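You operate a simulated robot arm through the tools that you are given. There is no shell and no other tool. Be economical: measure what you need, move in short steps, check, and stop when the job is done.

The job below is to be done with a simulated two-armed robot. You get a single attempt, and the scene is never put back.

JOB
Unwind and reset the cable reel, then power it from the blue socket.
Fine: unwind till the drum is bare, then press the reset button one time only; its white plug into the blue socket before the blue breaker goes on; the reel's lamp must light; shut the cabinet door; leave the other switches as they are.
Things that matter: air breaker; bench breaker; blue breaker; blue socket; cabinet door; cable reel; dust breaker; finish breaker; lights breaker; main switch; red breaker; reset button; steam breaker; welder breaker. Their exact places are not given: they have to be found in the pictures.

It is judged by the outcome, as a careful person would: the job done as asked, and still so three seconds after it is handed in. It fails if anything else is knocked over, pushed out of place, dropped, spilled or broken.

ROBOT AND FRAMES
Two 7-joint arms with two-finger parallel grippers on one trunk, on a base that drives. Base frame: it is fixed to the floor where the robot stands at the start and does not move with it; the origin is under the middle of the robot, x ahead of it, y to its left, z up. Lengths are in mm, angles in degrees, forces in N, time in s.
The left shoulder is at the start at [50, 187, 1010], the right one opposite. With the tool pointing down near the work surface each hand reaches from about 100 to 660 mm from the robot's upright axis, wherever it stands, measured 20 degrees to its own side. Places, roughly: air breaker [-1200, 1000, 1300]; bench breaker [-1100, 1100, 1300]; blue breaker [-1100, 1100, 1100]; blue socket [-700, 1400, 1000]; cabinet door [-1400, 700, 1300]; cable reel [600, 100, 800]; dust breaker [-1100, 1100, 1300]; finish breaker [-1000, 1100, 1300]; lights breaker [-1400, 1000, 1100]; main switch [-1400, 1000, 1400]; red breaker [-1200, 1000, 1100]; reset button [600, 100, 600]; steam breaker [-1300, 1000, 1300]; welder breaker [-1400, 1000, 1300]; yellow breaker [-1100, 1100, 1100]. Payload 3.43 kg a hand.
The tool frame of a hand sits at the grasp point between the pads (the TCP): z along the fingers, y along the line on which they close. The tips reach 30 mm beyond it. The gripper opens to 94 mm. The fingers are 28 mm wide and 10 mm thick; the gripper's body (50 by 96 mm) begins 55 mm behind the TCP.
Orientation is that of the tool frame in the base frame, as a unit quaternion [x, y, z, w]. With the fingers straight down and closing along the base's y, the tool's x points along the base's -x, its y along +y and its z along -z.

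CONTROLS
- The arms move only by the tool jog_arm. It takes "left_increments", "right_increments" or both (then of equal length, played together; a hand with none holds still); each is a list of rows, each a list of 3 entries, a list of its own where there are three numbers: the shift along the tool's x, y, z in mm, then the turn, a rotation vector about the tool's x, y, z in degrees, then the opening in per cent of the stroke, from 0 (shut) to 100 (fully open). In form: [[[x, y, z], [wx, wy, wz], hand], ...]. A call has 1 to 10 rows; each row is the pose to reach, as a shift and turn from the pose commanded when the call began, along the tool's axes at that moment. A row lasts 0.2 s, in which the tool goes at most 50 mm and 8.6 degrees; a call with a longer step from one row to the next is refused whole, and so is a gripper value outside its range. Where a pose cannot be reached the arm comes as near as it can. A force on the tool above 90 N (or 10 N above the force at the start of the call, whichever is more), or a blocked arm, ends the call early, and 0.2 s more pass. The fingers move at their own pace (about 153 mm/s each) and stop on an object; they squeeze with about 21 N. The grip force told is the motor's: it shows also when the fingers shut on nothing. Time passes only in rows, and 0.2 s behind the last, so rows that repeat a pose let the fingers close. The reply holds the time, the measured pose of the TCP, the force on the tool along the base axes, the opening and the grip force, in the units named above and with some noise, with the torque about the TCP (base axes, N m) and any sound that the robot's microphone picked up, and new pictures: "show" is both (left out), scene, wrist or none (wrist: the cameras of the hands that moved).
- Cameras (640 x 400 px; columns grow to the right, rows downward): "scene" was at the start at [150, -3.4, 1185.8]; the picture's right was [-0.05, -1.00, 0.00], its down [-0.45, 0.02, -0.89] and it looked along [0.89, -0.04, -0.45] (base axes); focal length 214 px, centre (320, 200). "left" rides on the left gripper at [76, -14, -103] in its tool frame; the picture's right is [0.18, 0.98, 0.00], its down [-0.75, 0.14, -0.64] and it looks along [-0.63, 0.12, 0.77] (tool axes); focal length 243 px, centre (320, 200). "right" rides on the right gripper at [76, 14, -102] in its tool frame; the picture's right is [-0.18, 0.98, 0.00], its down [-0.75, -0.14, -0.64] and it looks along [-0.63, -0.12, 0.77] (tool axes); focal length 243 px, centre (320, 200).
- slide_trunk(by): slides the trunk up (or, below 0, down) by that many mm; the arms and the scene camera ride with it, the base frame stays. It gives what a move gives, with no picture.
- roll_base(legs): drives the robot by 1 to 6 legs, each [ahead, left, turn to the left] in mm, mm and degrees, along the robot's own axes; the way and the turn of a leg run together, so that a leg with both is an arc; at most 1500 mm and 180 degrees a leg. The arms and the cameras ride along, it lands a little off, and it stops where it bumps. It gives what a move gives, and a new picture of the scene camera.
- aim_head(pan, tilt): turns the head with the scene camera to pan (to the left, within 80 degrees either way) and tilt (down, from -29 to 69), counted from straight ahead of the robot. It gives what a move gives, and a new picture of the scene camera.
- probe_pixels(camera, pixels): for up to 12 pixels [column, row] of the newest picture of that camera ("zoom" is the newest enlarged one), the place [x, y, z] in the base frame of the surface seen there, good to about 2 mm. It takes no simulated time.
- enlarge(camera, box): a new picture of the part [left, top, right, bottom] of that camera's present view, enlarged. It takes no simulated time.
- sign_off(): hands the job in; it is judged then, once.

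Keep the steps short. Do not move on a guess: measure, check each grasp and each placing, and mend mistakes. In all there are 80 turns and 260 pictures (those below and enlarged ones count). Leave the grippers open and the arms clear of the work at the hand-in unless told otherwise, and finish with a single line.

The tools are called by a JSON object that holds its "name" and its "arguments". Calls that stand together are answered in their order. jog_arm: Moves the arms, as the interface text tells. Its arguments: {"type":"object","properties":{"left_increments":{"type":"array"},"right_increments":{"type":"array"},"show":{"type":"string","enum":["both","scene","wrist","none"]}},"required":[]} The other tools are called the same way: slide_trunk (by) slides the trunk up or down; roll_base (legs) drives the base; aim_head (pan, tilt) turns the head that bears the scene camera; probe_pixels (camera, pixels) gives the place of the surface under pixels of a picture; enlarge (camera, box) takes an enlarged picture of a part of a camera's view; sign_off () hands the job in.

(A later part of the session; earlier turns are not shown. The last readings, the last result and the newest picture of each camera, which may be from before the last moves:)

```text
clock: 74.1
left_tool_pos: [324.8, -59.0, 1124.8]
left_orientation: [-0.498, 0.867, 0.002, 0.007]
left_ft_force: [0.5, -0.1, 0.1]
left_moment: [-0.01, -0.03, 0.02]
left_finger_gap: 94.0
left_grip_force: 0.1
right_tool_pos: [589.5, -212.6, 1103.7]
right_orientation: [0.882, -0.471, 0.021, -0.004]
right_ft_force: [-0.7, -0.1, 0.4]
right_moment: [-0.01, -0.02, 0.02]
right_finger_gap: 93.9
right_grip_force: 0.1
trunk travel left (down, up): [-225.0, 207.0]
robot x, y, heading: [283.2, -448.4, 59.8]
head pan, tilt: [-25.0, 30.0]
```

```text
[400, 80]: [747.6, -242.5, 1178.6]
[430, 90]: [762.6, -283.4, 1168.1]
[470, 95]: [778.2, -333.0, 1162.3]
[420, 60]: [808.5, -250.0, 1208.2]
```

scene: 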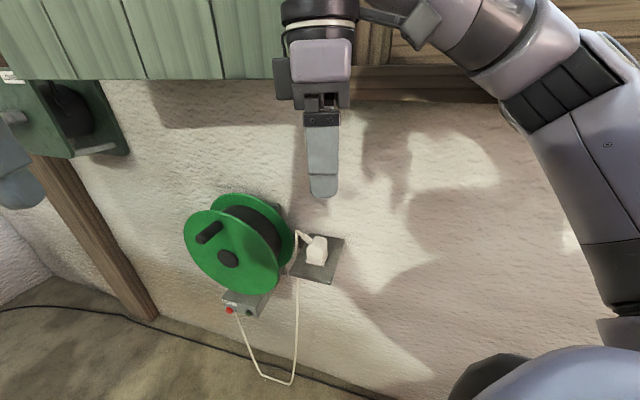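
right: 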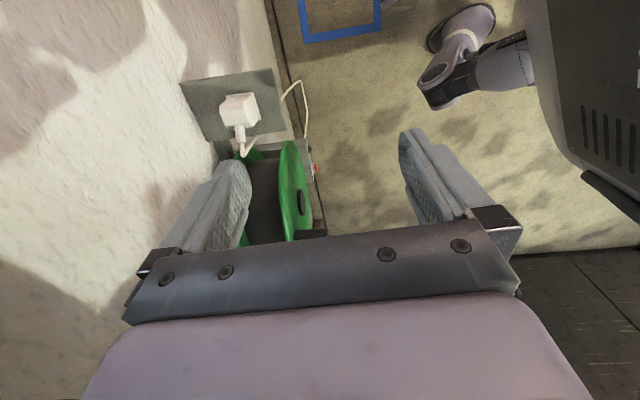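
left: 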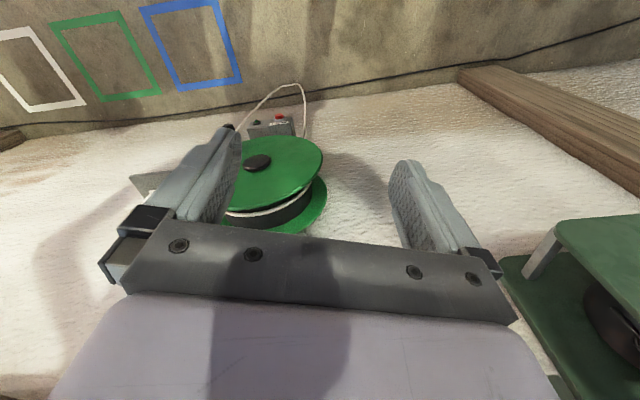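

The sill sticks out to n 640 at z 1160, so I'll descend first and then slide over the plug at z 930.

{"name": "jog_arm", "arguments": {"right_increments": [[[0, 0, 44], [-0.4, -0.5, 4], 100], [[0, 0, 88], [-0.8, -1, 8], 100], [[0, 0, 132], [-1.2, -1.4, 12], 100], [[0, 0, 175], [-1.5, -1.9, 15.8], 100], [[-7, -43, 176], [-1.5, -1.9, 15.8], 100], [[-14, -86, 176], [-1.5, -1.9, 15.8], 100], [[-20.7, -128.8, 177], [-1.5, -1.9, 15.8], 100], [[-20.7, -128.8, 177], [-1.5, -1.9, 15.8], 100]]}}

```text
clock: 75.9
left_tool_pos: [330.9, -54.0, 1121.9]
left_orientation: [-0.499, 0.867, 0.001, 0.001]
left_ft_force: [-0.2, -0.1, 0.4]
left_moment: [-0.02, 0.03, -0.01]
left_finger_gap: 93.9
left_grip_force: 0.3
right_tool_pos: [681.8, -135.3, 924.6]
right_orientation: [0.809, -0.588, -0.002, 0.001]
right_ft_force: [0.4, 0.0, -0.2]
right_moment: [0.01, 0.06, 0.02]
right_finger_gap: 94.0
right_grip_force: 0.0
right hand out of reach, approached as far as the arm can: row 7, 8
trunk travel left (down, up): [-225.0, 207.0]
robot x, y, heading: [286.1, -446.8, 60.3]
head pan, tilt: [-25.0, 30.0]
```

scene: 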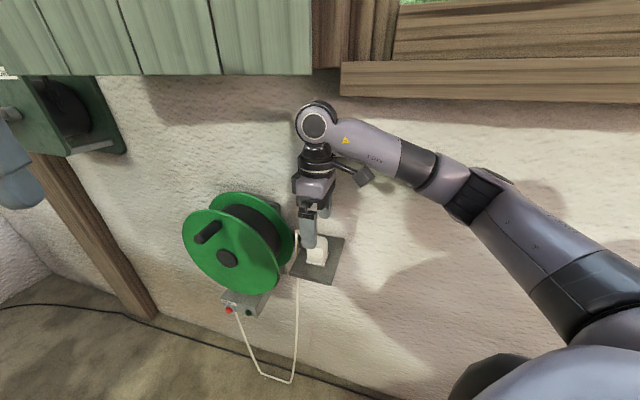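
right: 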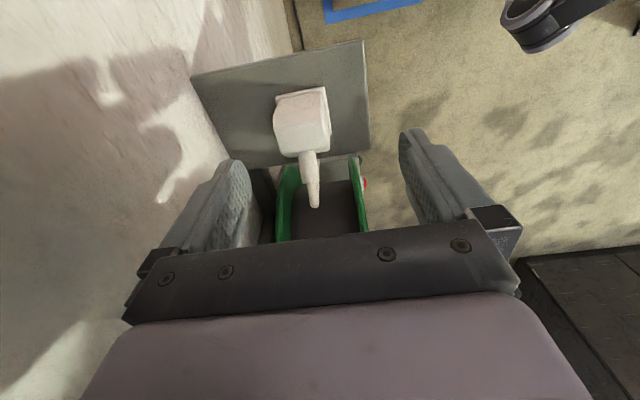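

The orientation is right but it is 13 mm short of reach. I'll pull the hand back 30 mm, drive the base 40 mm nearer, and re-centre.

{"name": "jog_arm", "arguments": {"right_increments": [[[0, 30, 0], [0, 0, 0], 100], [[0, 30, 0], [0, 0, 0], 100]], "show": "none"}}

{"name": "roll_base", "arguments": {"legs": [[37, -15, 0]]}}

```text
clock: 76.5
left_tool_pos: [332.0, -53.8, 1121.9]
left_orientation: [-0.499, 0.867, 0.001, 0.0]
left_ft_force: [-0.1, 0.4, -0.5]
left_moment: [0.06, -0.03, 0.06]
left_finger_gap: 94.0
left_grip_force: 0.1
right_tool_pos: [652.4, -144.6, 924.3]
right_orientation: [0.809, -0.588, -0.002, 0.002]
right_ft_force: [1.5, 0.1, 0.0]
right_moment: [-0.03, 0.01, 0.0]
right_finger_gap: 94.2
right_grip_force: 0.1
trunk travel left (down, up): [-225.0, 207.0]
robot x, y, heading: [286.5, -449.9, 59.9]
head pan, tilt: [-25.0, 30.0]
```

```text
clock: 77.4
left_tool_pos: [363.0, -30.1, 1121.7]
left_orientation: [-0.499, 0.866, 0.001, 0.001]
left_ft_force: [0.2, -0.1, 0.1]
left_moment: [-0.02, 0.03, -0.02]
left_finger_gap: 93.8
left_grip_force: 0.1
right_tool_pos: [685.0, -120.1, 925.6]
right_orientation: [0.808, -0.589, -0.002, 0.001]
right_ft_force: [-1.2, 0.4, 0.6]
right_moment: [-0.02, 0.02, -0.02]
right_finger_gap: 94.2
right_grip_force: 0.1
trunk travel left (down, up): [-225.0, 207.0]
robot x, y, heading: [314.9, -422.1, 60.0]
head pan, tilt: [-25.0, 30.0]
```

scene: 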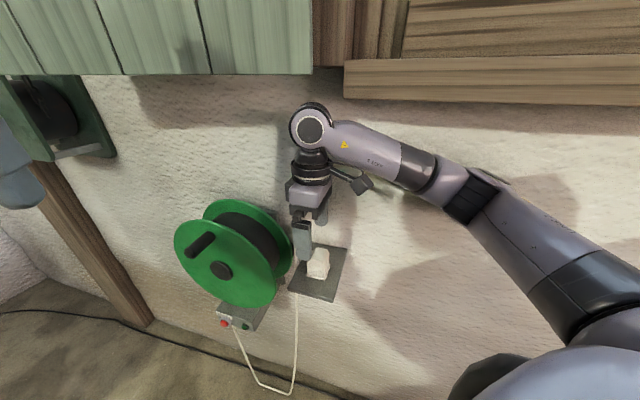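

Now I'll centre over the plug and descend partway, to tips at about 862, to check in the wrist view.

{"name": "jog_arm", "arguments": {"right_increments": [[[8, -5, 0], [0, 0, 0], 100], [[8, -5, 33], [0, 0, 0], 100], [[8, -5, 33], [0, 0, 0], 100]], "show": "wrist"}}

{"name": "enlarge", "arguments": {"camera": "scene", "box": [270, 190, 370, 310]}}

```text
clock: 78.2
left_tool_pos: [362.7, -29.7, 1122.1]
left_orientation: [-0.498, 0.867, -0.001, 0.001]
left_ft_force: [0.9, -0.1, 0.2]
left_moment: [0.0, -0.02, 0.04]
left_finger_gap: 94.1
left_grip_force: 0.1
right_tool_pos: [691.2, -126.4, 890.9]
right_orientation: [0.809, -0.588, -0.002, 0.001]
right_ft_force: [0.9, -0.2, 0.9]
right_moment: [0.01, 0.0, -0.02]
right_finger_gap: 93.9
right_grip_force: 0.0
trunk travel left (down, up): [-225.0, 207.0]
robot x, y, heading: [318.2, -426.2, 60.3]
head pan, tilt: [-25.0, 30.0]
```

right: 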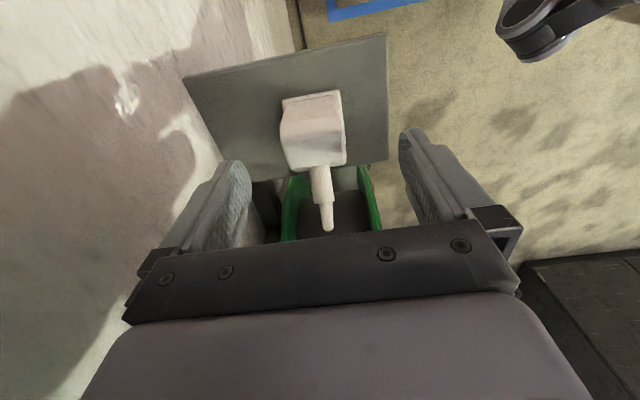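

```text
3.33 times, centred on (320, 250) of scene
```

zoom: 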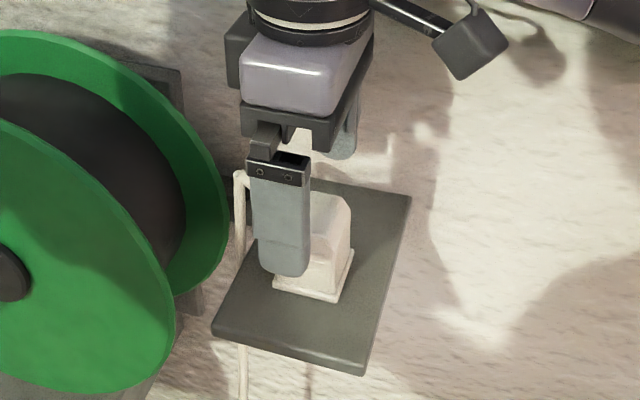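

The plug is between the fingers and everything is clear. I'll descend to TCP z 836 and close.

{"name": "jog_arm", "arguments": {"right_increments": [[[0, 0, 28], [0, 0, 0], 100], [[0, 0, 55], [0, 0, 0], 100], [[0, 0, 55], [0, 0, 0], 60], [[0, 0, 55], [0, 0, 0], 0], [[0, 0, 55], [0, 0, 0], 0], [[0, 0, 55], [0, 0, 0], 0]]}}

```text
clock: 79.6
left_tool_pos: [361.1, -29.5, 1122.9]
left_orientation: [-0.498, 0.867, 0.0, 0.001]
left_ft_force: [-0.3, -0.4, -0.4]
left_moment: [0.0, 0.0, 0.03]
left_finger_gap: 93.7
left_grip_force: 0.1
right_tool_pos: [691.5, -125.6, 837.2]
right_orientation: [0.809, -0.588, -0.001, 0.001]
right_ft_force: [0.0, 0.7, 1.3]
right_moment: [0.04, -0.04, 0.05]
right_finger_gap: 44.2
right_grip_force: 20.8
trunk travel left (down, up): [-225.0, 207.0]
robot x, y, heading: [318.1, -425.8, 59.9]
head pan, tilt: [-25.0, 30.0]
```

scene: 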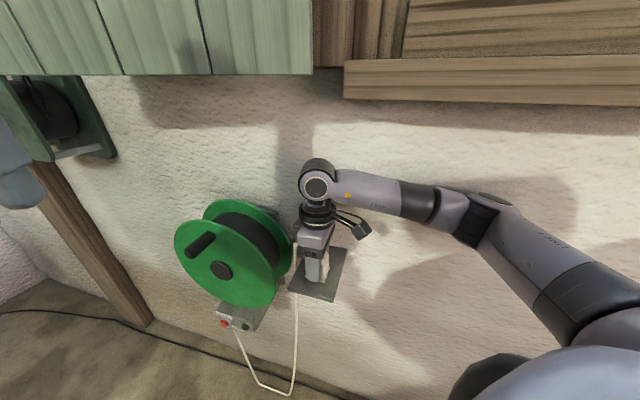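
right: 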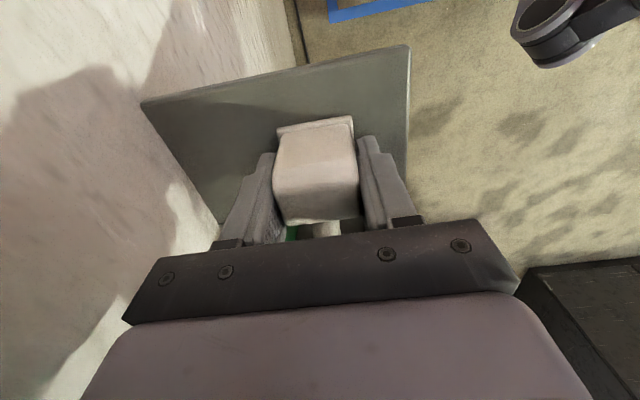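

The gap of 44 mm suggests the tips are on the base flange rather than the 36 mm body. I'll open a little, rise 7 mm and regrip.

{"name": "jog_arm", "arguments": {"right_increments": [[[0, 0, 0], [0, 0, 0], 70], [[0, 0, -7], [0, 0, 0], 70], [[0, 0, -7], [0, 0, 0], 0], [[0, 0, -7], [0, 0, 0], 0], [[0, 0, -7], [0, 0, 0], 0]], "show": "wrist"}}

```text
clock: 80.8
left_tool_pos: [362.9, -30.5, 1121.1]
left_orientation: [-0.498, 0.867, 0.0, 0.001]
left_ft_force: [-0.3, 1.0, 0.2]
left_moment: [0.0, -0.01, -0.03]
left_finger_gap: 93.9
left_grip_force: 0.1
right_tool_pos: [689.6, -126.0, 844.3]
right_orientation: [0.808, -0.589, -0.002, 0.002]
right_ft_force: [-0.1, 0.1, 0.2]
right_moment: [-0.04, -0.01, 0.01]
right_finger_gap: 44.0
right_grip_force: 20.6
trunk travel left (down, up): [-225.0, 207.0]
robot x, y, heading: [321.1, -423.6, 60.0]
head pan, tilt: [-25.0, 30.0]
```

right: 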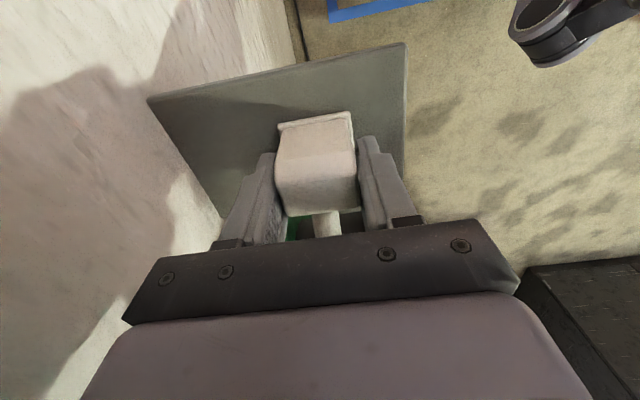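

Still 44 mm, so that is the true grip width. I'll lift 70 mm straight up and check.

{"name": "jog_arm", "arguments": {"right_increments": [[[0, 0, -15], [0, 0, 0], 0], [[0, 0, -35], [0, 0, 0], 0], [[0, 0, -70], [0, 0, 0], 0], [[0, 0, -70], [0, 0, 0], 0]]}}

{"name": "enlarge", "arguments": {"camera": "scene", "box": [270, 150, 370, 300]}}

```text
clock: 81.8
left_tool_pos: [363.1, -30.2, 1121.1]
left_orientation: [-0.498, 0.867, 0.0, 0.0]
left_ft_force: [0.0, 0.6, 0.2]
left_moment: [0.0, 0.03, 0.0]
left_finger_gap: 94.0
left_grip_force: 0.0
right_tool_pos: [691.2, -125.4, 913.7]
right_orientation: [0.809, -0.588, -0.001, 0.002]
right_ft_force: [0.2, 0.0, -0.3]
right_moment: [0.02, -0.02, 0.03]
right_finger_gap: 44.0
right_grip_force: 20.5
trunk travel left (down, up): [-225.0, 207.0]
robot x, y, heading: [320.7, -424.4, 59.7]
head pan, tilt: [-25.0, 30.0]
```

scene: 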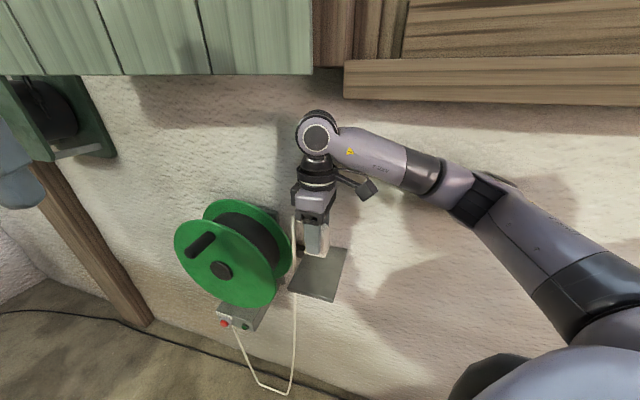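
right: 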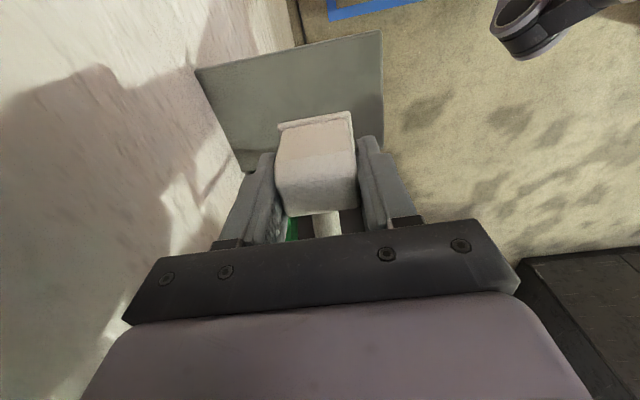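

```text
2.67 times, centred on (320, 225) of scene
```

zoom: 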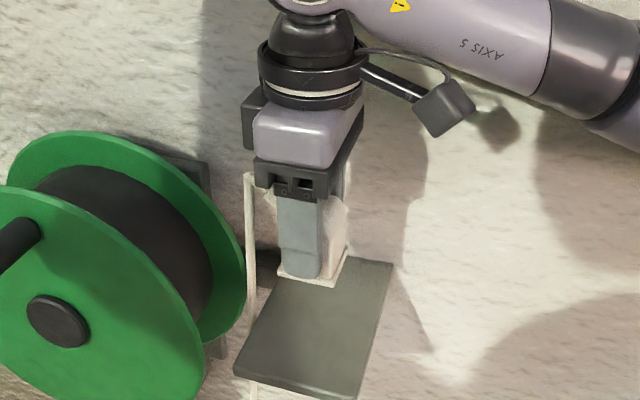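

The plug is lifted cleanly (grip 44 mm held). I'll pull it away from the wall, raise it, and turn the hand back square with the robot for carrying.

{"name": "jog_arm", "arguments": {"right_increments": [[[0, 37, 0], [0, 0, 0], 0], [[0, 75, -15], [0, 0, 0], 0], [[0, 112, -35], [0, 0, 0], 0], [[0, 150, -60], [0, 0, 0], 0], [[0, 150, -80], [0, 0, 8], 0], [[0, 150, -100], [0, 0, 16], 0], [[0, 150, -120], [0, 0, 24], 0], [[0, 150, -140], [0, 0, 32], 0], [[0, 150, -150], [0, 0, 40], 0], [[0, 150, -150], [0, 0, 48], 0]]}}

```text
clock: 84.2
left_tool_pos: [338.1, -42.8, 1128.8]
left_orientation: [-0.496, 0.868, 0.0, 0.014]
left_ft_force: [0.1, -0.3, -1.3]
left_moment: [-0.03, -0.03, -0.04]
left_finger_gap: 94.2
left_grip_force: 0.0
right_tool_pos: [519.5, -186.7, 1076.3]
right_orientation: [-0.504, 0.863, 0.0, 0.016]
right_ft_force: [0.0, 0.5, -0.7]
right_moment: [-0.04, 0.02, 0.0]
right_finger_gap: 44.0
right_grip_force: 20.5
trunk travel left (down, up): [-225.0, 207.0]
robot x, y, heading: [315.7, -427.3, 59.7]
head pan, tilt: [-25.0, 30.0]
stopped in row 10 (right hand): the arm was blocked; the commanded pose is now the measured one
```

scene: 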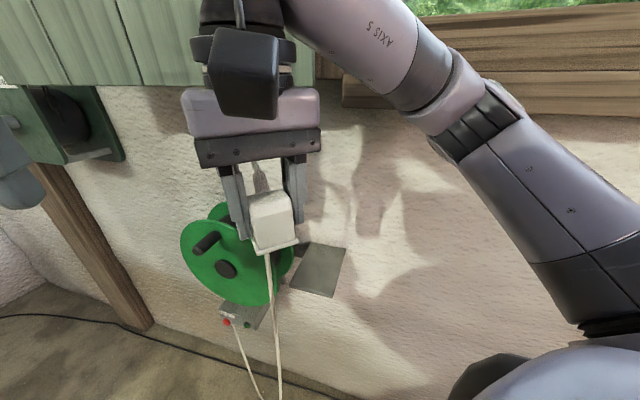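
right: 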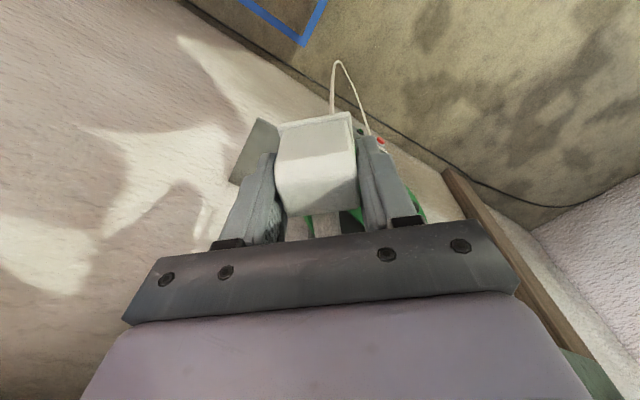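

The arm reports being blocked, probably the elbow against the window sill. I'll back the base straight off the wall.

{"name": "roll_base", "arguments": {"legs": [[-89, 81, 0]]}}

```text
clock: 85.5
left_tool_pos: [247.5, -67.6, 1122.4]
left_orientation: [-0.497, 0.868, 0.0, 0.001]
left_ft_force: [-0.2, 0.3, -0.1]
left_moment: [-0.02, 0.02, 0.01]
left_finger_gap: 93.9
left_grip_force: 0.0
right_tool_pos: [429.9, -209.4, 1064.9]
right_orientation: [-0.502, 0.865, 0.0, 0.001]
right_ft_force: [-0.3, 0.5, -1.6]
right_moment: [-0.01, -0.01, 0.0]
right_finger_gap: 43.9
right_grip_force: 21.2
trunk travel left (down, up): [-225.0, 207.0]
robot x, y, heading: [202.3, -461.1, 59.8]
head pan, tilt: [-25.0, 30.0]
```

scene: 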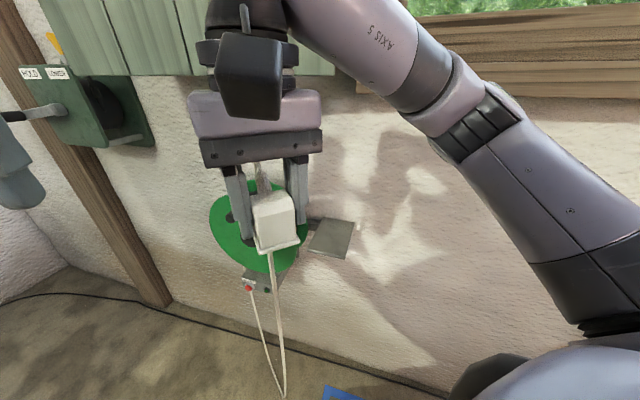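

It's free again, and the plug is still held (44 mm). I'll drive most of the way to the sockets and turn to heading 108°.

{"name": "roll_base", "arguments": {"legs": [[440, 834, 0], [0, 0, 48.2]]}}

{"name": "aim_head", "arguments": {"pan": 10, "tilt": 20}}

```text
clock: 95.5
left_tool_pos: [-564.2, 638.0, 1119.9]
left_orientation: [0.809, -0.587, -0.001, -0.001]
left_ft_force: [-0.8, -0.5, -0.4]
left_moment: [0.0, -0.01, 0.0]
left_finger_gap: 94.3
left_grip_force: 0.0
right_tool_pos: [-335.9, 680.9, 1065.1]
right_orientation: [0.812, -0.584, 0.0, 0.0]
right_ft_force: [-0.2, -0.4, -0.5]
right_moment: [-0.01, 0.01, -0.05]
right_finger_gap: 43.9
right_grip_force: 20.5
trunk travel left (down, up): [-225.0, 207.0]
robot x, y, heading: [-298.5, 343.7, 107.9]
head pan, tilt: [-25.0, 30.0]
```

scene: 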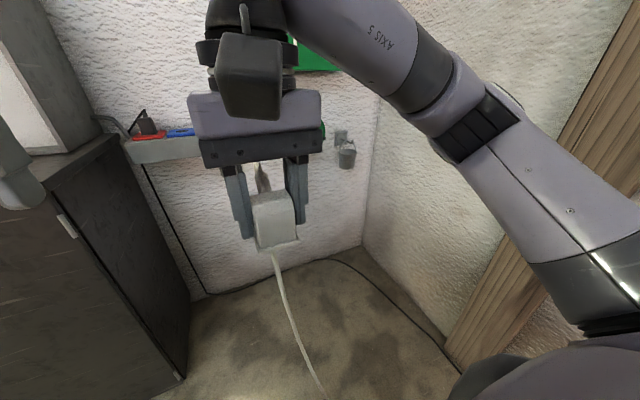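

```text
clock: 96.5
left_tool_pos: [-564.8, 638.7, 1121.0]
left_orientation: [0.809, -0.588, -0.001, -0.001]
left_ft_force: [1.0, -0.1, 1.1]
left_moment: [0.03, 0.01, 0.01]
left_finger_gap: 93.9
left_grip_force: 0.2
right_tool_pos: [-335.3, 678.7, 1065.2]
right_orientation: [0.812, -0.583, -0.001, 0.0]
right_ft_force: [0.6, -0.1, -0.1]
right_moment: [0.03, 0.03, 0.02]
right_finger_gap: 44.0
right_grip_force: 20.9
trunk travel left (down, up): [-225.0, 207.0]
robot x, y, heading: [-300.1, 340.1, 108.0]
head pan, tilt: [10.0, 20.0]
```

scene: 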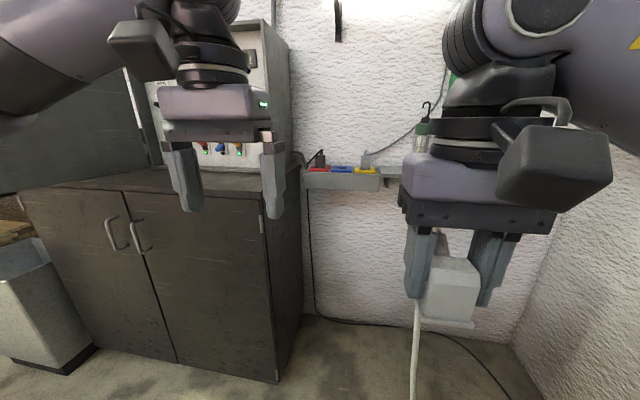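

The sockets are visible at (318–365,170). I'll measure the cabinet's corner and the socket box from here.

{"name": "probe_pixels", "arguments": {"camera": "scene", "pixels": [[262, 210], [275, 370], [200, 330], [297, 200], [110, 230], [240, 190], [60, 130], [345, 169], [335, 171]]}}

{"name": "enlarge", "arguments": {"camera": "scene", "box": [295, 135, 391, 195]}}

```text
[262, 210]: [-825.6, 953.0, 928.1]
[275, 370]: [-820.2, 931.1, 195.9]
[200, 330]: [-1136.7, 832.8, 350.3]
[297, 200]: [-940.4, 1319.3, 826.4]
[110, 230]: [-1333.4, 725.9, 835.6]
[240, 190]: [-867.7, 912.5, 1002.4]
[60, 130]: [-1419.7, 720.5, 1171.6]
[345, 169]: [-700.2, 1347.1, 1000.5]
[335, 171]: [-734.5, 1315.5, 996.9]
```

```text
6.67 times, centred on (343, 165) of scene
```

zoom: 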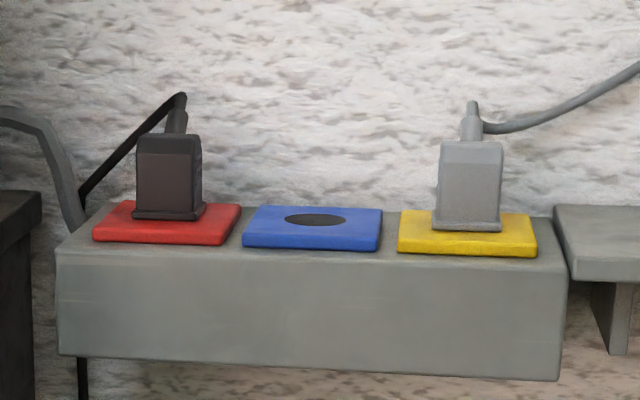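

The blue socket's round hole shows at (315,220) in the zoom. I'll measure it.

{"name": "probe_pixels", "arguments": {"camera": "zoom", "pixels": [[315, 220], [284, 220], [346, 220], [315, 212], [315, 229], [310, 236], [258, 209], [378, 212], [246, 236], [376, 239], [168, 180], [470, 185]]}}

```text
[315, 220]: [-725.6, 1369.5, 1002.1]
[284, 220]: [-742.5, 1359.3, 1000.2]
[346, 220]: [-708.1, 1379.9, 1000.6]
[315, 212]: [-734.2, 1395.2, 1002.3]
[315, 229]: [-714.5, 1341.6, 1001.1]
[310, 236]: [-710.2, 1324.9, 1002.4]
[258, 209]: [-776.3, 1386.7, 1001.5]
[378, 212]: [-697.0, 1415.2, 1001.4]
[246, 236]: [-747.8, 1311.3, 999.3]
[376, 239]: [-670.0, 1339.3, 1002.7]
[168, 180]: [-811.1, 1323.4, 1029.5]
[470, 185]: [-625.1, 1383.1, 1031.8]
```

The hole centre is (−725, 1369), plate top z 1001.5. The cabinet corner is at e −490, m 1161, so I'll stop the base to the right of it at heading 125°, with the left hand pulled back.

{"name": "jog_arm", "arguments": {"left_increments": [[[40, 0, 0], [0, 0, 0], 100], [[80, 0, 0], [0, 0, 0], 100], [[110, 0, 0], [0, 0, 0], 100]], "show": "none"}}

{"name": "roll_base", "arguments": {"legs": [[514, 20, 0], [0, 0, 17]]}}

```text
clock: 97.3
left_tool_pos: [-531.0, 532.0, 1122.6]
left_orientation: [0.809, -0.587, -0.001, -0.001]
left_ft_force: [-0.9, 0.7, -0.4]
left_moment: [-0.03, -0.01, 0.03]
left_finger_gap: 93.9
left_grip_force: 0.0
right_tool_pos: [-336.4, 680.0, 1065.2]
right_orientation: [0.813, -0.583, 0.0, 0.0]
right_ft_force: [-0.7, 0.2, -1.3]
right_moment: [-0.01, 0.02, 0.01]
right_finger_gap: 43.8
right_grip_force: 21.1
trunk travel left (down, up): [-225.0, 207.0]
robot x, y, heading: [-303.0, 339.6, 108.1]
head pan, tilt: [10.0, 20.0]
```

```text
clock: 101.2
left_tool_pos: [-756.8, 936.8, 1121.3]
left_orientation: [0.888, -0.46, -0.001, -0.001]
left_ft_force: [0.1, 0.5, -0.2]
left_moment: [-0.01, 0.04, -0.03]
left_finger_gap: 94.2
left_grip_force: 0.0
right_tool_pos: [-615.1, 1133.1, 1065.8]
right_orientation: [0.891, -0.454, -0.001, 0.0]
right_ft_force: [-0.2, -0.7, -1.2]
right_moment: [-0.05, 0.02, 0.0]
right_finger_gap: 44.0
right_grip_force: 20.8
trunk travel left (down, up): [-225.0, 207.0]
robot x, y, heading: [-479.4, 821.1, 125.4]
head pan, tilt: [10.0, 20.0]
```

scene: 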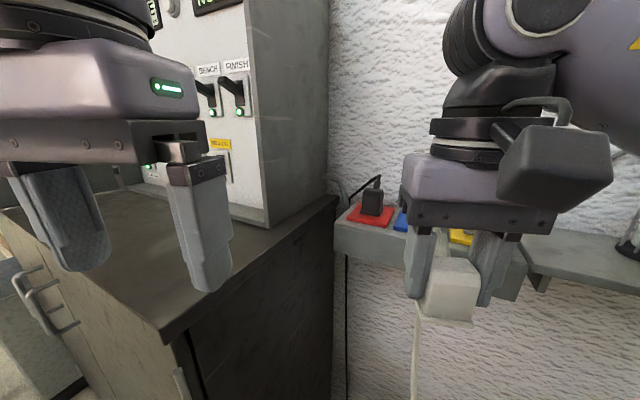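

Still gripping. I'll yaw the hand 18° and bring the plug over the blue socket at hover height, with its bottom about 30 mm above the plate.

{"name": "jog_arm", "arguments": {"right_increments": [[[-43, -8.5, -10], [0, 0, 3], 0], [[-86, -17, -10], [0, 0, 6], 0], [[-128, -25, -10], [0, 0, 9], 0], [[-171, -34, -10], [0, 0, 12], 0], [[-214, -42, -10], [0, 0, 15], 0], [[-256.9, -50.7, -10], [0, 0, 18], 0], [[-256.9, -50.7, -10], [0, 0, 18], 0]]}}

```text
clock: 102.8
left_tool_pos: [-756.0, 936.8, 1121.5]
left_orientation: [0.888, -0.46, -0.001, 0.0]
left_ft_force: [0.8, 0.4, 0.2]
left_moment: [-0.02, 0.02, 0.0]
left_finger_gap: 93.8
left_grip_force: 0.0
right_tool_pos: [-707.5, 1356.8, 1063.9]
right_orientation: [0.808, -0.589, 0.0, 0.0]
right_ft_force: [-0.6, -1.0, -1.8]
right_moment: [-0.01, -0.01, -0.03]
right_finger_gap: 43.9
right_grip_force: 21.0
right hand out of reach, approached as far as the arm can: row 6, 7
trunk travel left (down, up): [-225.0, 207.0]
robot x, y, heading: [-483.3, 822.9, 125.2]
head pan, tilt: [10.0, 20.0]
```

scene: 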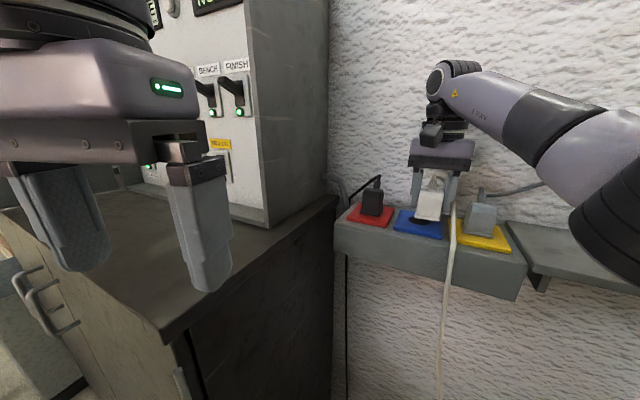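
right: 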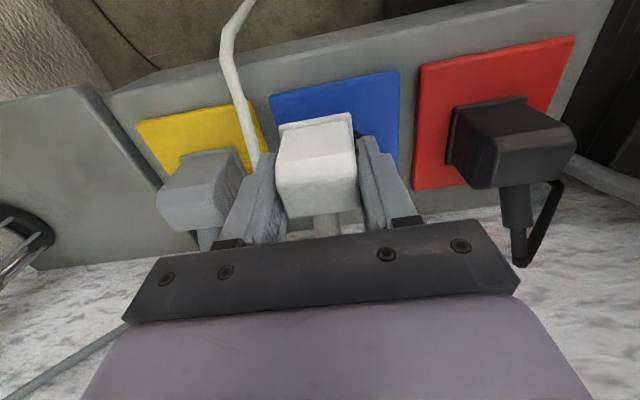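

It is about 22 mm short of reach. I'll draw the hand back 25 mm, move the base 45 mm towards the wall, and then finish.

{"name": "jog_arm", "arguments": {"right_increments": [[[25, 0, -6], [0, 0, 0], 0], [[25, 0, -6], [0, 0, 0], 0]], "show": "none"}}

{"name": "roll_base", "arguments": {"legs": [[43, -13, 0]]}}

```text
clock: 103.4
left_tool_pos: [-757.0, 937.4, 1122.2]
left_orientation: [0.888, -0.46, 0.0, 0.0]
left_ft_force: [0.1, -0.6, 0.5]
left_moment: [0.0, 0.01, 0.01]
left_finger_gap: 94.0
left_grip_force: 0.1
right_tool_pos: [-698.3, 1333.1, 1068.8]
right_orientation: [0.808, -0.589, 0.001, 0.002]
right_ft_force: [0.0, -1.0, -0.7]
right_moment: [0.0, -0.02, 0.03]
right_finger_gap: 43.9
right_grip_force: 21.0
trunk travel left (down, up): [-225.0, 207.0]
robot x, y, heading: [-480.3, 822.1, 125.2]
head pan, tilt: [10.0, 20.0]
```

```text
clock: 104.3
left_tool_pos: [-771.0, 980.3, 1120.2]
left_orientation: [0.888, -0.46, -0.001, 0.0]
left_ft_force: [-0.2, 0.6, 0.0]
left_moment: [0.0, 0.0, -0.01]
left_finger_gap: 93.9
left_grip_force: 0.1
right_tool_pos: [-714.5, 1376.8, 1068.5]
right_orientation: [0.808, -0.589, 0.0, 0.001]
right_ft_force: [-1.0, 0.2, 0.1]
right_moment: [-0.01, 0.01, 0.03]
right_finger_gap: 43.8
right_grip_force: 21.1
trunk travel left (down, up): [-225.0, 207.0]
robot x, y, heading: [-494.7, 865.3, 125.4]
head pan, tilt: [10.0, 20.0]
```

scene: 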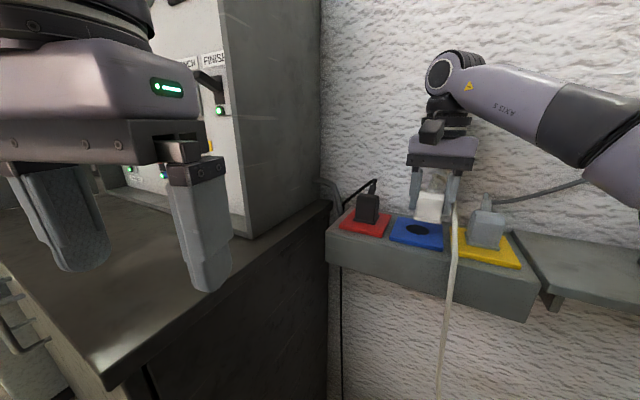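

Now I'll centre laterally over the hole and check with the cameras.

{"name": "jog_arm", "arguments": {"right_increments": [[[2.6, 11.9, 0], [0, 0, 0], 0], [[2.6, 11.9, 0], [0, 0, 0], 0]], "show": "wrist"}}

{"name": "enlarge", "arguments": {"camera": "scene", "box": [325, 130, 535, 290]}}

```text
clock: 104.9
left_tool_pos: [-771.6, 979.4, 1121.4]
left_orientation: [0.888, -0.459, -0.001, -0.002]
left_ft_force: [0.2, 0.8, 0.1]
left_moment: [-0.03, -0.03, -0.01]
left_finger_gap: 94.0
left_grip_force: 0.1
right_tool_pos: [-725.0, 1368.9, 1069.1]
right_orientation: [0.809, -0.588, -0.001, 0.0]
right_ft_force: [-0.7, 0.3, -0.8]
right_moment: [0.0, -0.03, -0.01]
right_finger_gap: 44.1
right_grip_force: 20.8
trunk travel left (down, up): [-225.0, 207.0]
robot x, y, heading: [-497.9, 862.5, 125.3]
head pan, tilt: [10.0, 20.0]
```

right: 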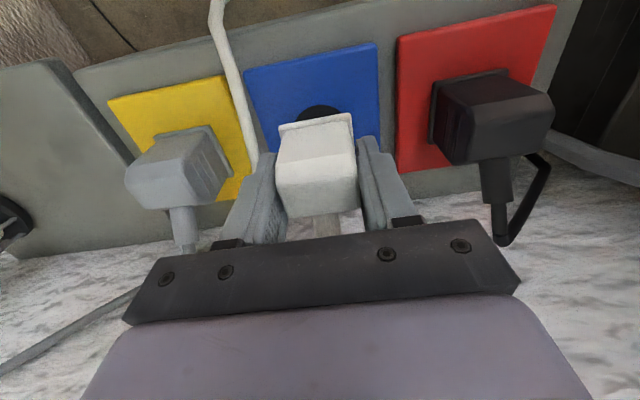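

```text
2.50 times, centred on (430, 210) of scene
```

zoom: 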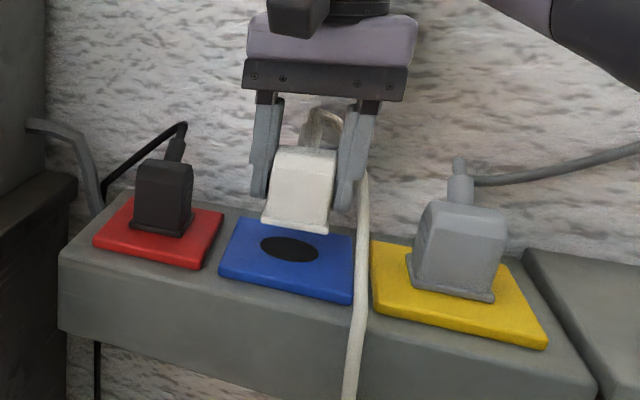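

I'll check the plug's face and flange against the target: front face at m 1507.5, centre e −265.

{"name": "probe_pixels", "arguments": {"camera": "zoom", "pixels": [[280, 190], [322, 195], [300, 192], [267, 221], [325, 230], [290, 247], [262, 247], [318, 248], [146, 195], [186, 200], [420, 260], [480, 275]]}}

```text
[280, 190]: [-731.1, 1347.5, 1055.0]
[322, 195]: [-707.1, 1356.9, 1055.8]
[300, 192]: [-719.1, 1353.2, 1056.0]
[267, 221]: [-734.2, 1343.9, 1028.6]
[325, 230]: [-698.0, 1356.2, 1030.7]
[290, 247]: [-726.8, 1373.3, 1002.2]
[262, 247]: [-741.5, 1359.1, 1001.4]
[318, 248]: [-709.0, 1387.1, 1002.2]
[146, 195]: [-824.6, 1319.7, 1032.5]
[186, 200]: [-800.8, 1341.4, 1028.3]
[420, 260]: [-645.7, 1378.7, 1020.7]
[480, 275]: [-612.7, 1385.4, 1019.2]
```

Aligned within about 2 mm (front m 1509, e −265). I'll lower it gently by 26 mm.

{"name": "jog_arm", "arguments": {"right_increments": [[[0, -0.5, 8], [0, 0, 0], 0], [[0, -0.5, 15], [0, 0, 0], 0], [[0, -0.5, 20], [0, 0, 0], 0], [[0, -0.5, 23], [0, 0, 0], 0], [[0, -0.5, 25], [0, 0, 0], 0], [[0, -0.5, 26], [0, 0, 0], 0]], "show": "wrist"}}

{"name": "enlarge", "arguments": {"camera": "scene", "box": [325, 130, 535, 290]}}

```text
clock: 106.3
left_tool_pos: [-771.4, 980.0, 1121.3]
left_orientation: [0.888, -0.46, -0.001, 0.001]
left_ft_force: [-0.6, 1.0, -0.6]
left_moment: [0.04, -0.01, 0.04]
left_finger_gap: 94.1
left_grip_force: 0.1
right_tool_pos: [-724.2, 1370.5, 1042.5]
right_orientation: [0.808, -0.589, 0.0, 0.0]
right_ft_force: [0.3, -0.5, 0.1]
right_moment: [0.05, -0.03, 0.01]
right_finger_gap: 44.0
right_grip_force: 21.3
trunk travel left (down, up): [-225.0, 207.0]
robot x, y, heading: [-495.6, 864.4, 125.2]
head pan, tilt: [10.0, 20.0]
```

right: 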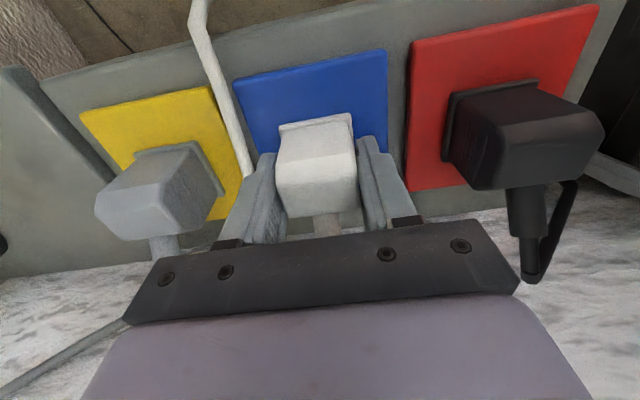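

```text
2.50 times, centred on (430, 210) of scene
```

zoom: 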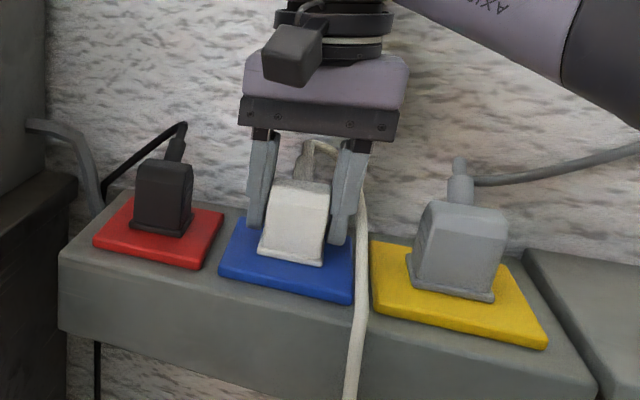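

No contact force yet. I'll compare the flange height with the neighbours.

{"name": "probe_pixels", "arguments": {"camera": "zoom", "pixels": [[290, 256], [290, 261], [292, 266], [263, 250], [320, 262], [155, 232], [155, 235], [450, 292], [452, 296], [295, 215], [445, 230]]}}

{"name": "jog_arm", "arguments": {"right_increments": [[[0, 0, 2], [0, 0, 0], 0], [[0, 0, 4], [0, 0, 0], 0], [[0, 0, 4], [0, 0, 0], 0]], "show": "none"}}

```text
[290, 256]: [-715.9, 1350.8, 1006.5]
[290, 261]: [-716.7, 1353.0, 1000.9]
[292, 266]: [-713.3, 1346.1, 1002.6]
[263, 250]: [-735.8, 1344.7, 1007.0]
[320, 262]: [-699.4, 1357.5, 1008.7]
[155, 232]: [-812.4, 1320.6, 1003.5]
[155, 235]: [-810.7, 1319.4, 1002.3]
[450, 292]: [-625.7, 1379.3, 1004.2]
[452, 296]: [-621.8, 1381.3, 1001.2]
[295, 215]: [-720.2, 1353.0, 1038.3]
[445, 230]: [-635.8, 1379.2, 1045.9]
```

```text
clock: 107.1
left_tool_pos: [-771.1, 978.4, 1121.8]
left_orientation: [0.888, -0.46, -0.002, 0.0]
left_ft_force: [0.0, -0.1, 0.6]
left_moment: [-0.01, 0.0, -0.03]
left_finger_gap: 93.9
left_grip_force: 0.1
right_tool_pos: [-724.7, 1368.5, 1040.6]
right_orientation: [0.809, -0.588, -0.001, 0.0]
right_ft_force: [-6.2, 0.3, 17.3]
right_moment: [0.02, 0.01, -0.05]
right_finger_gap: 44.4
right_grip_force: 21.3
trunk travel left (down, up): [-225.0, 207.0]
robot x, y, heading: [-499.8, 861.2, 125.5]
head pan, tilt: [10.0, 20.0]
heard: snap
```

A snap was heard and the plug is seated (17 N contact). I'll open moderately and rise straight up.

{"name": "jog_arm", "arguments": {"right_increments": [[[0, 0, 4], [0, 0, 0], 65], [[0, 0, 4], [0, 0, 0], 65], [[0, 0, -20], [0, 0, 0], 65], [[0, 0, -55], [0, 0, 0], 65], [[0, 0, -100], [0, 0, 0], 65]], "show": "wrist"}}

{"name": "enlarge", "arguments": {"camera": "scene", "box": [325, 130, 535, 290]}}

```text
clock: 108.3
left_tool_pos: [-769.7, 979.3, 1121.2]
left_orientation: [0.888, -0.46, -0.002, 0.0]
left_ft_force: [1.0, 0.0, 0.3]
left_moment: [0.0, 0.04, 0.03]
left_finger_gap: 94.0
left_grip_force: 0.2
right_tool_pos: [-714.0, 1352.4, 1121.2]
right_orientation: [0.809, -0.588, -0.001, 0.001]
right_ft_force: [-0.2, 0.2, 0.0]
right_moment: [-0.02, 0.02, 0.0]
right_finger_gap: 61.0
right_grip_force: 0.1
right hand out of reach, approached as far as the arm can: row 5
trunk travel left (down, up): [-225.0, 207.0]
robot x, y, heading: [-493.7, 864.3, 125.0]
head pan, tilt: [10.0, 20.0]
```

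right: 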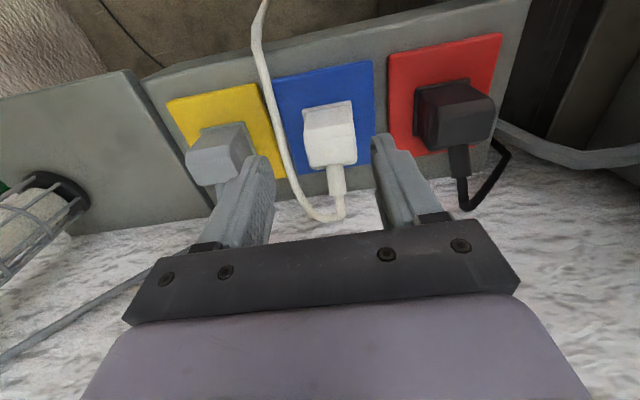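

```text
2.50 times, centred on (430, 210) of scene
```

zoom: 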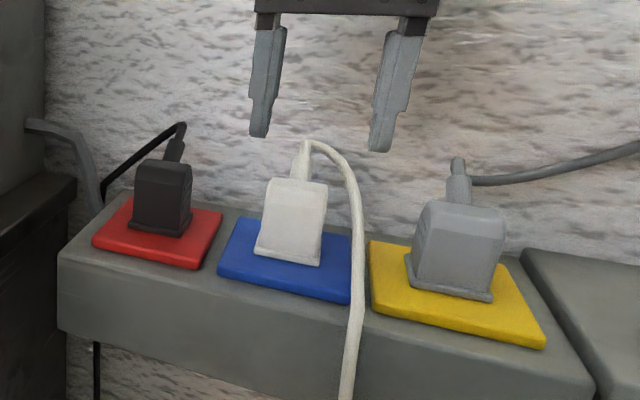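

The plug is firmly in the blue socket. I'll draw the right hand back clear of the box, then back the base off and look at the panel and the reel.

{"name": "jog_arm", "arguments": {"right_increments": [[[45, 0, 0], [0, 0, 0], 65], [[90, 0, 0], [0, 0, 0], 65], [[135, 0, 0], [0, 0, 0], 65], [[180, 0, 0], [0, 0, 0], 65], [[225, 0, 0], [0, 0, 0], 65]], "show": "none"}}

{"name": "roll_base", "arguments": {"legs": [[-300, 80, 0], [0, 0, -17]]}}

{"name": "aim_head", "arguments": {"pan": 35, "tilt": 10}}

```text
clock: 109.5
left_tool_pos: [-772.0, 978.8, 1121.3]
left_orientation: [0.888, -0.461, -0.002, -0.001]
left_ft_force: [-0.3, 0.5, 0.6]
left_moment: [-0.02, -0.01, 0.0]
left_finger_gap: 93.9
left_grip_force: 0.1
right_tool_pos: [-644.5, 1137.6, 1119.7]
right_orientation: [0.809, -0.588, 0.0, 0.001]
right_ft_force: [-0.5, -1.3, -0.4]
right_moment: [0.0, 0.01, -0.01]
right_finger_gap: 61.0
right_grip_force: 0.0
trunk travel left (down, up): [-225.0, 207.0]
robot x, y, heading: [-492.7, 862.1, 125.3]
head pan, tilt: [10.0, 20.0]
```

```text
clock: 112.6
left_tool_pos: [-617.9, 765.0, 1121.9]
left_orientation: [0.812, -0.584, -0.001, 0.0]
left_ft_force: [-0.6, -0.4, -0.7]
left_moment: [0.03, 0.02, 0.0]
left_finger_gap: 94.2
left_grip_force: 0.1
right_tool_pos: [-452.7, 881.3, 1119.3]
right_orientation: [0.714, -0.7, -0.001, 0.001]
right_ft_force: [0.2, 0.9, 0.0]
right_moment: [-0.02, -0.01, 0.0]
right_finger_gap: 61.1
right_grip_force: 0.0
trunk travel left (down, up): [-225.0, 207.0]
robot x, y, heading: [-388.9, 574.8, 108.7]
head pan, tilt: [10.0, 20.0]
```

scene: 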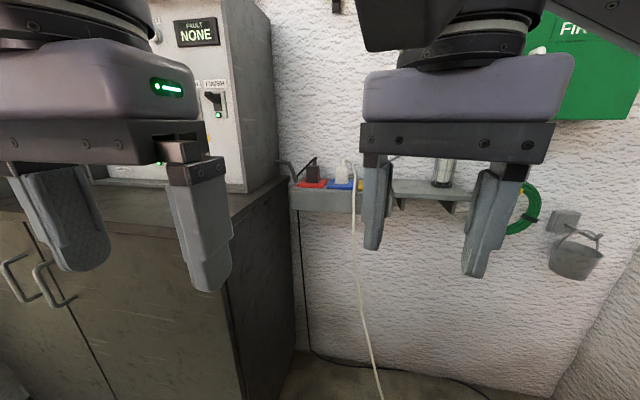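

```text
clock: 113.5
left_tool_pos: [-619.5, 764.3, 1120.7]
left_orientation: [0.813, -0.583, -0.002, -0.001]
left_ft_force: [0.6, 0.4, -0.3]
left_moment: [-0.02, -0.01, -0.01]
left_finger_gap: 94.2
left_grip_force: 0.1
right_tool_pos: [-452.1, 881.3, 1119.7]
right_orientation: [0.714, -0.7, 0.0, 0.0]
right_ft_force: [0.4, 0.5, -1.0]
right_moment: [-0.02, 0.01, 0.02]
right_finger_gap: 61.0
right_grip_force: 0.1
trunk travel left (down, up): [-225.0, 207.0]
robot x, y, heading: [-384.6, 572.5, 108.5]
head pan, tilt: [35.0, 10.0]
```

scene: 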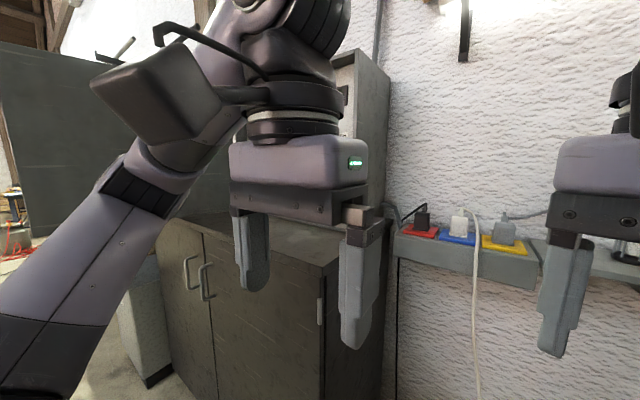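

I'll move the base 480 mm left so it is in front of the breaker panel, then look.

{"name": "roll_base", "arguments": {"legs": [[0, 480, 0]]}}

{"name": "aim_head", "arguments": {"pan": 0, "tilt": 5}}

```text
clock: 118.2
left_tool_pos: [-1076.2, 612.2, 1122.1]
left_orientation: [0.81, -0.586, -0.001, 0.0]
left_ft_force: [-0.3, -0.1, -0.6]
left_moment: [-0.01, 0.0, -0.02]
left_finger_gap: 93.9
left_grip_force: 0.1
right_tool_pos: [-909.3, 726.6, 1119.4]
right_orientation: [0.713, -0.701, 0.001, 0.0]
right_ft_force: [0.1, 0.0, 0.4]
right_moment: [0.03, 0.01, 0.04]
right_finger_gap: 61.0
right_grip_force: 0.1
trunk travel left (down, up): [-225.0, 207.0]
robot x, y, heading: [-843.6, 421.3, 108.7]
head pan, tilt: [35.0, 10.0]
```

scene: 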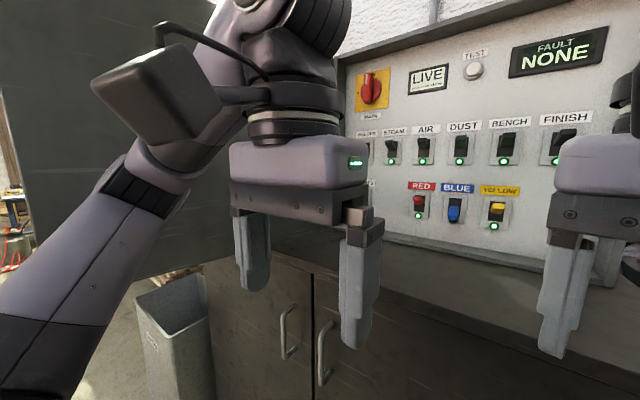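

```text
clock: 119.2
left_tool_pos: [-1076.2, 612.3, 1120.5]
left_orientation: [0.81, -0.586, -0.001, -0.001]
left_ft_force: [0.5, -0.5, 0.7]
left_moment: [-0.01, -0.04, 0.0]
left_finger_gap: 94.1
left_grip_force: 0.1
right_tool_pos: [-909.2, 726.3, 1119.0]
right_orientation: [0.713, -0.701, -0.001, 0.0]
right_ft_force: [-0.1, -0.1, 1.1]
right_moment: [0.01, -0.03, 0.0]
right_finger_gap: 61.3
right_grip_force: 0.1
trunk travel left (down, up): [-225.0, 207.0]
robot x, y, heading: [-844.2, 419.4, 108.4]
head pan, tilt: [0.0, 5.0]
```

scene: 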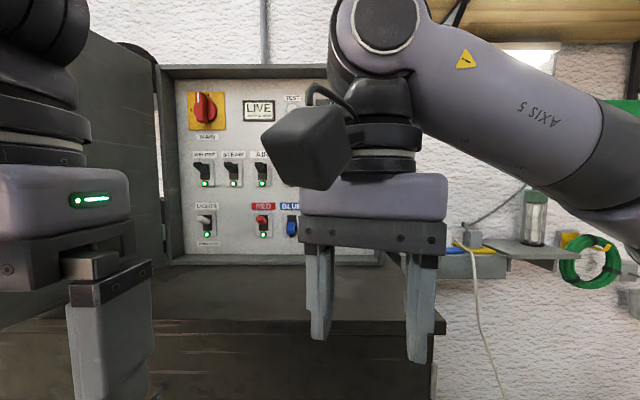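

The blue breaker shows at (292,225). I'll enlarge and measure it along with its neighbours and the door.

{"name": "enlarge", "arguments": {"camera": "scene", "box": [236, 180, 316, 250]}}

{"name": "probe_pixels", "arguments": {"camera": "scene", "pixels": [[155, 200], [150, 120], [80, 50], [60, 230], [30, 300], [148, 85], [170, 262], [230, 72], [230, 340], [430, 330], [380, 258]]}}

```text
5.71 times, centred on (276, 215) of scene
```

zoom: 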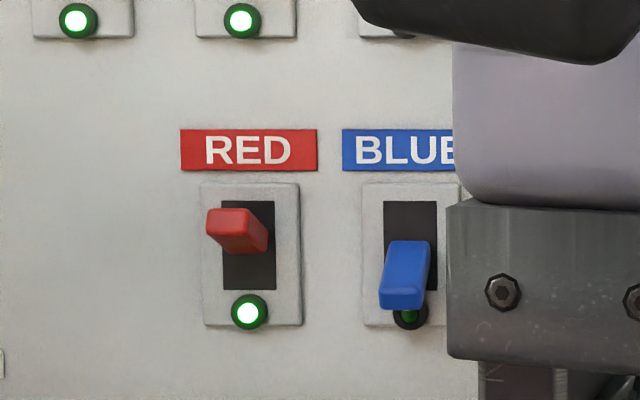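

```text
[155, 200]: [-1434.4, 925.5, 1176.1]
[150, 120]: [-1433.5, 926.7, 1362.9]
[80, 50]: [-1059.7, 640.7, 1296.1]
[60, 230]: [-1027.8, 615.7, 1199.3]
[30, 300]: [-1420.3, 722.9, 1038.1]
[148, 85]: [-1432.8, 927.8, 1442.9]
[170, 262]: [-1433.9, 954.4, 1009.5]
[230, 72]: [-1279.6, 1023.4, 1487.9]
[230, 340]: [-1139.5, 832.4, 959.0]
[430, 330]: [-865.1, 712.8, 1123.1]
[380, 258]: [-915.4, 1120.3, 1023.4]
```

{"name": "probe_pixels", "arguments": {"camera": "zoom", "pixels": [[405, 260], [402, 295], [405, 245], [384, 295], [422, 295], [430, 220], [410, 215], [370, 300], [400, 307], [240, 235], [235, 215], [420, 345]]}}

```text
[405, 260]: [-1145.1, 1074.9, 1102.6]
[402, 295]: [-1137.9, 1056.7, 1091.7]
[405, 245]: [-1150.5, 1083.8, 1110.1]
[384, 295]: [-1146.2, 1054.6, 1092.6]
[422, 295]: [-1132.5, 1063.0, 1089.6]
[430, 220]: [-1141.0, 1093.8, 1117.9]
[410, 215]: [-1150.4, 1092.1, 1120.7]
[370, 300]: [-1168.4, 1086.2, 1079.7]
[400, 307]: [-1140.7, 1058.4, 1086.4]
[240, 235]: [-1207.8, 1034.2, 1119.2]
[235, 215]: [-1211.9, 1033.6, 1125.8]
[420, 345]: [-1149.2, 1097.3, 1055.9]
```

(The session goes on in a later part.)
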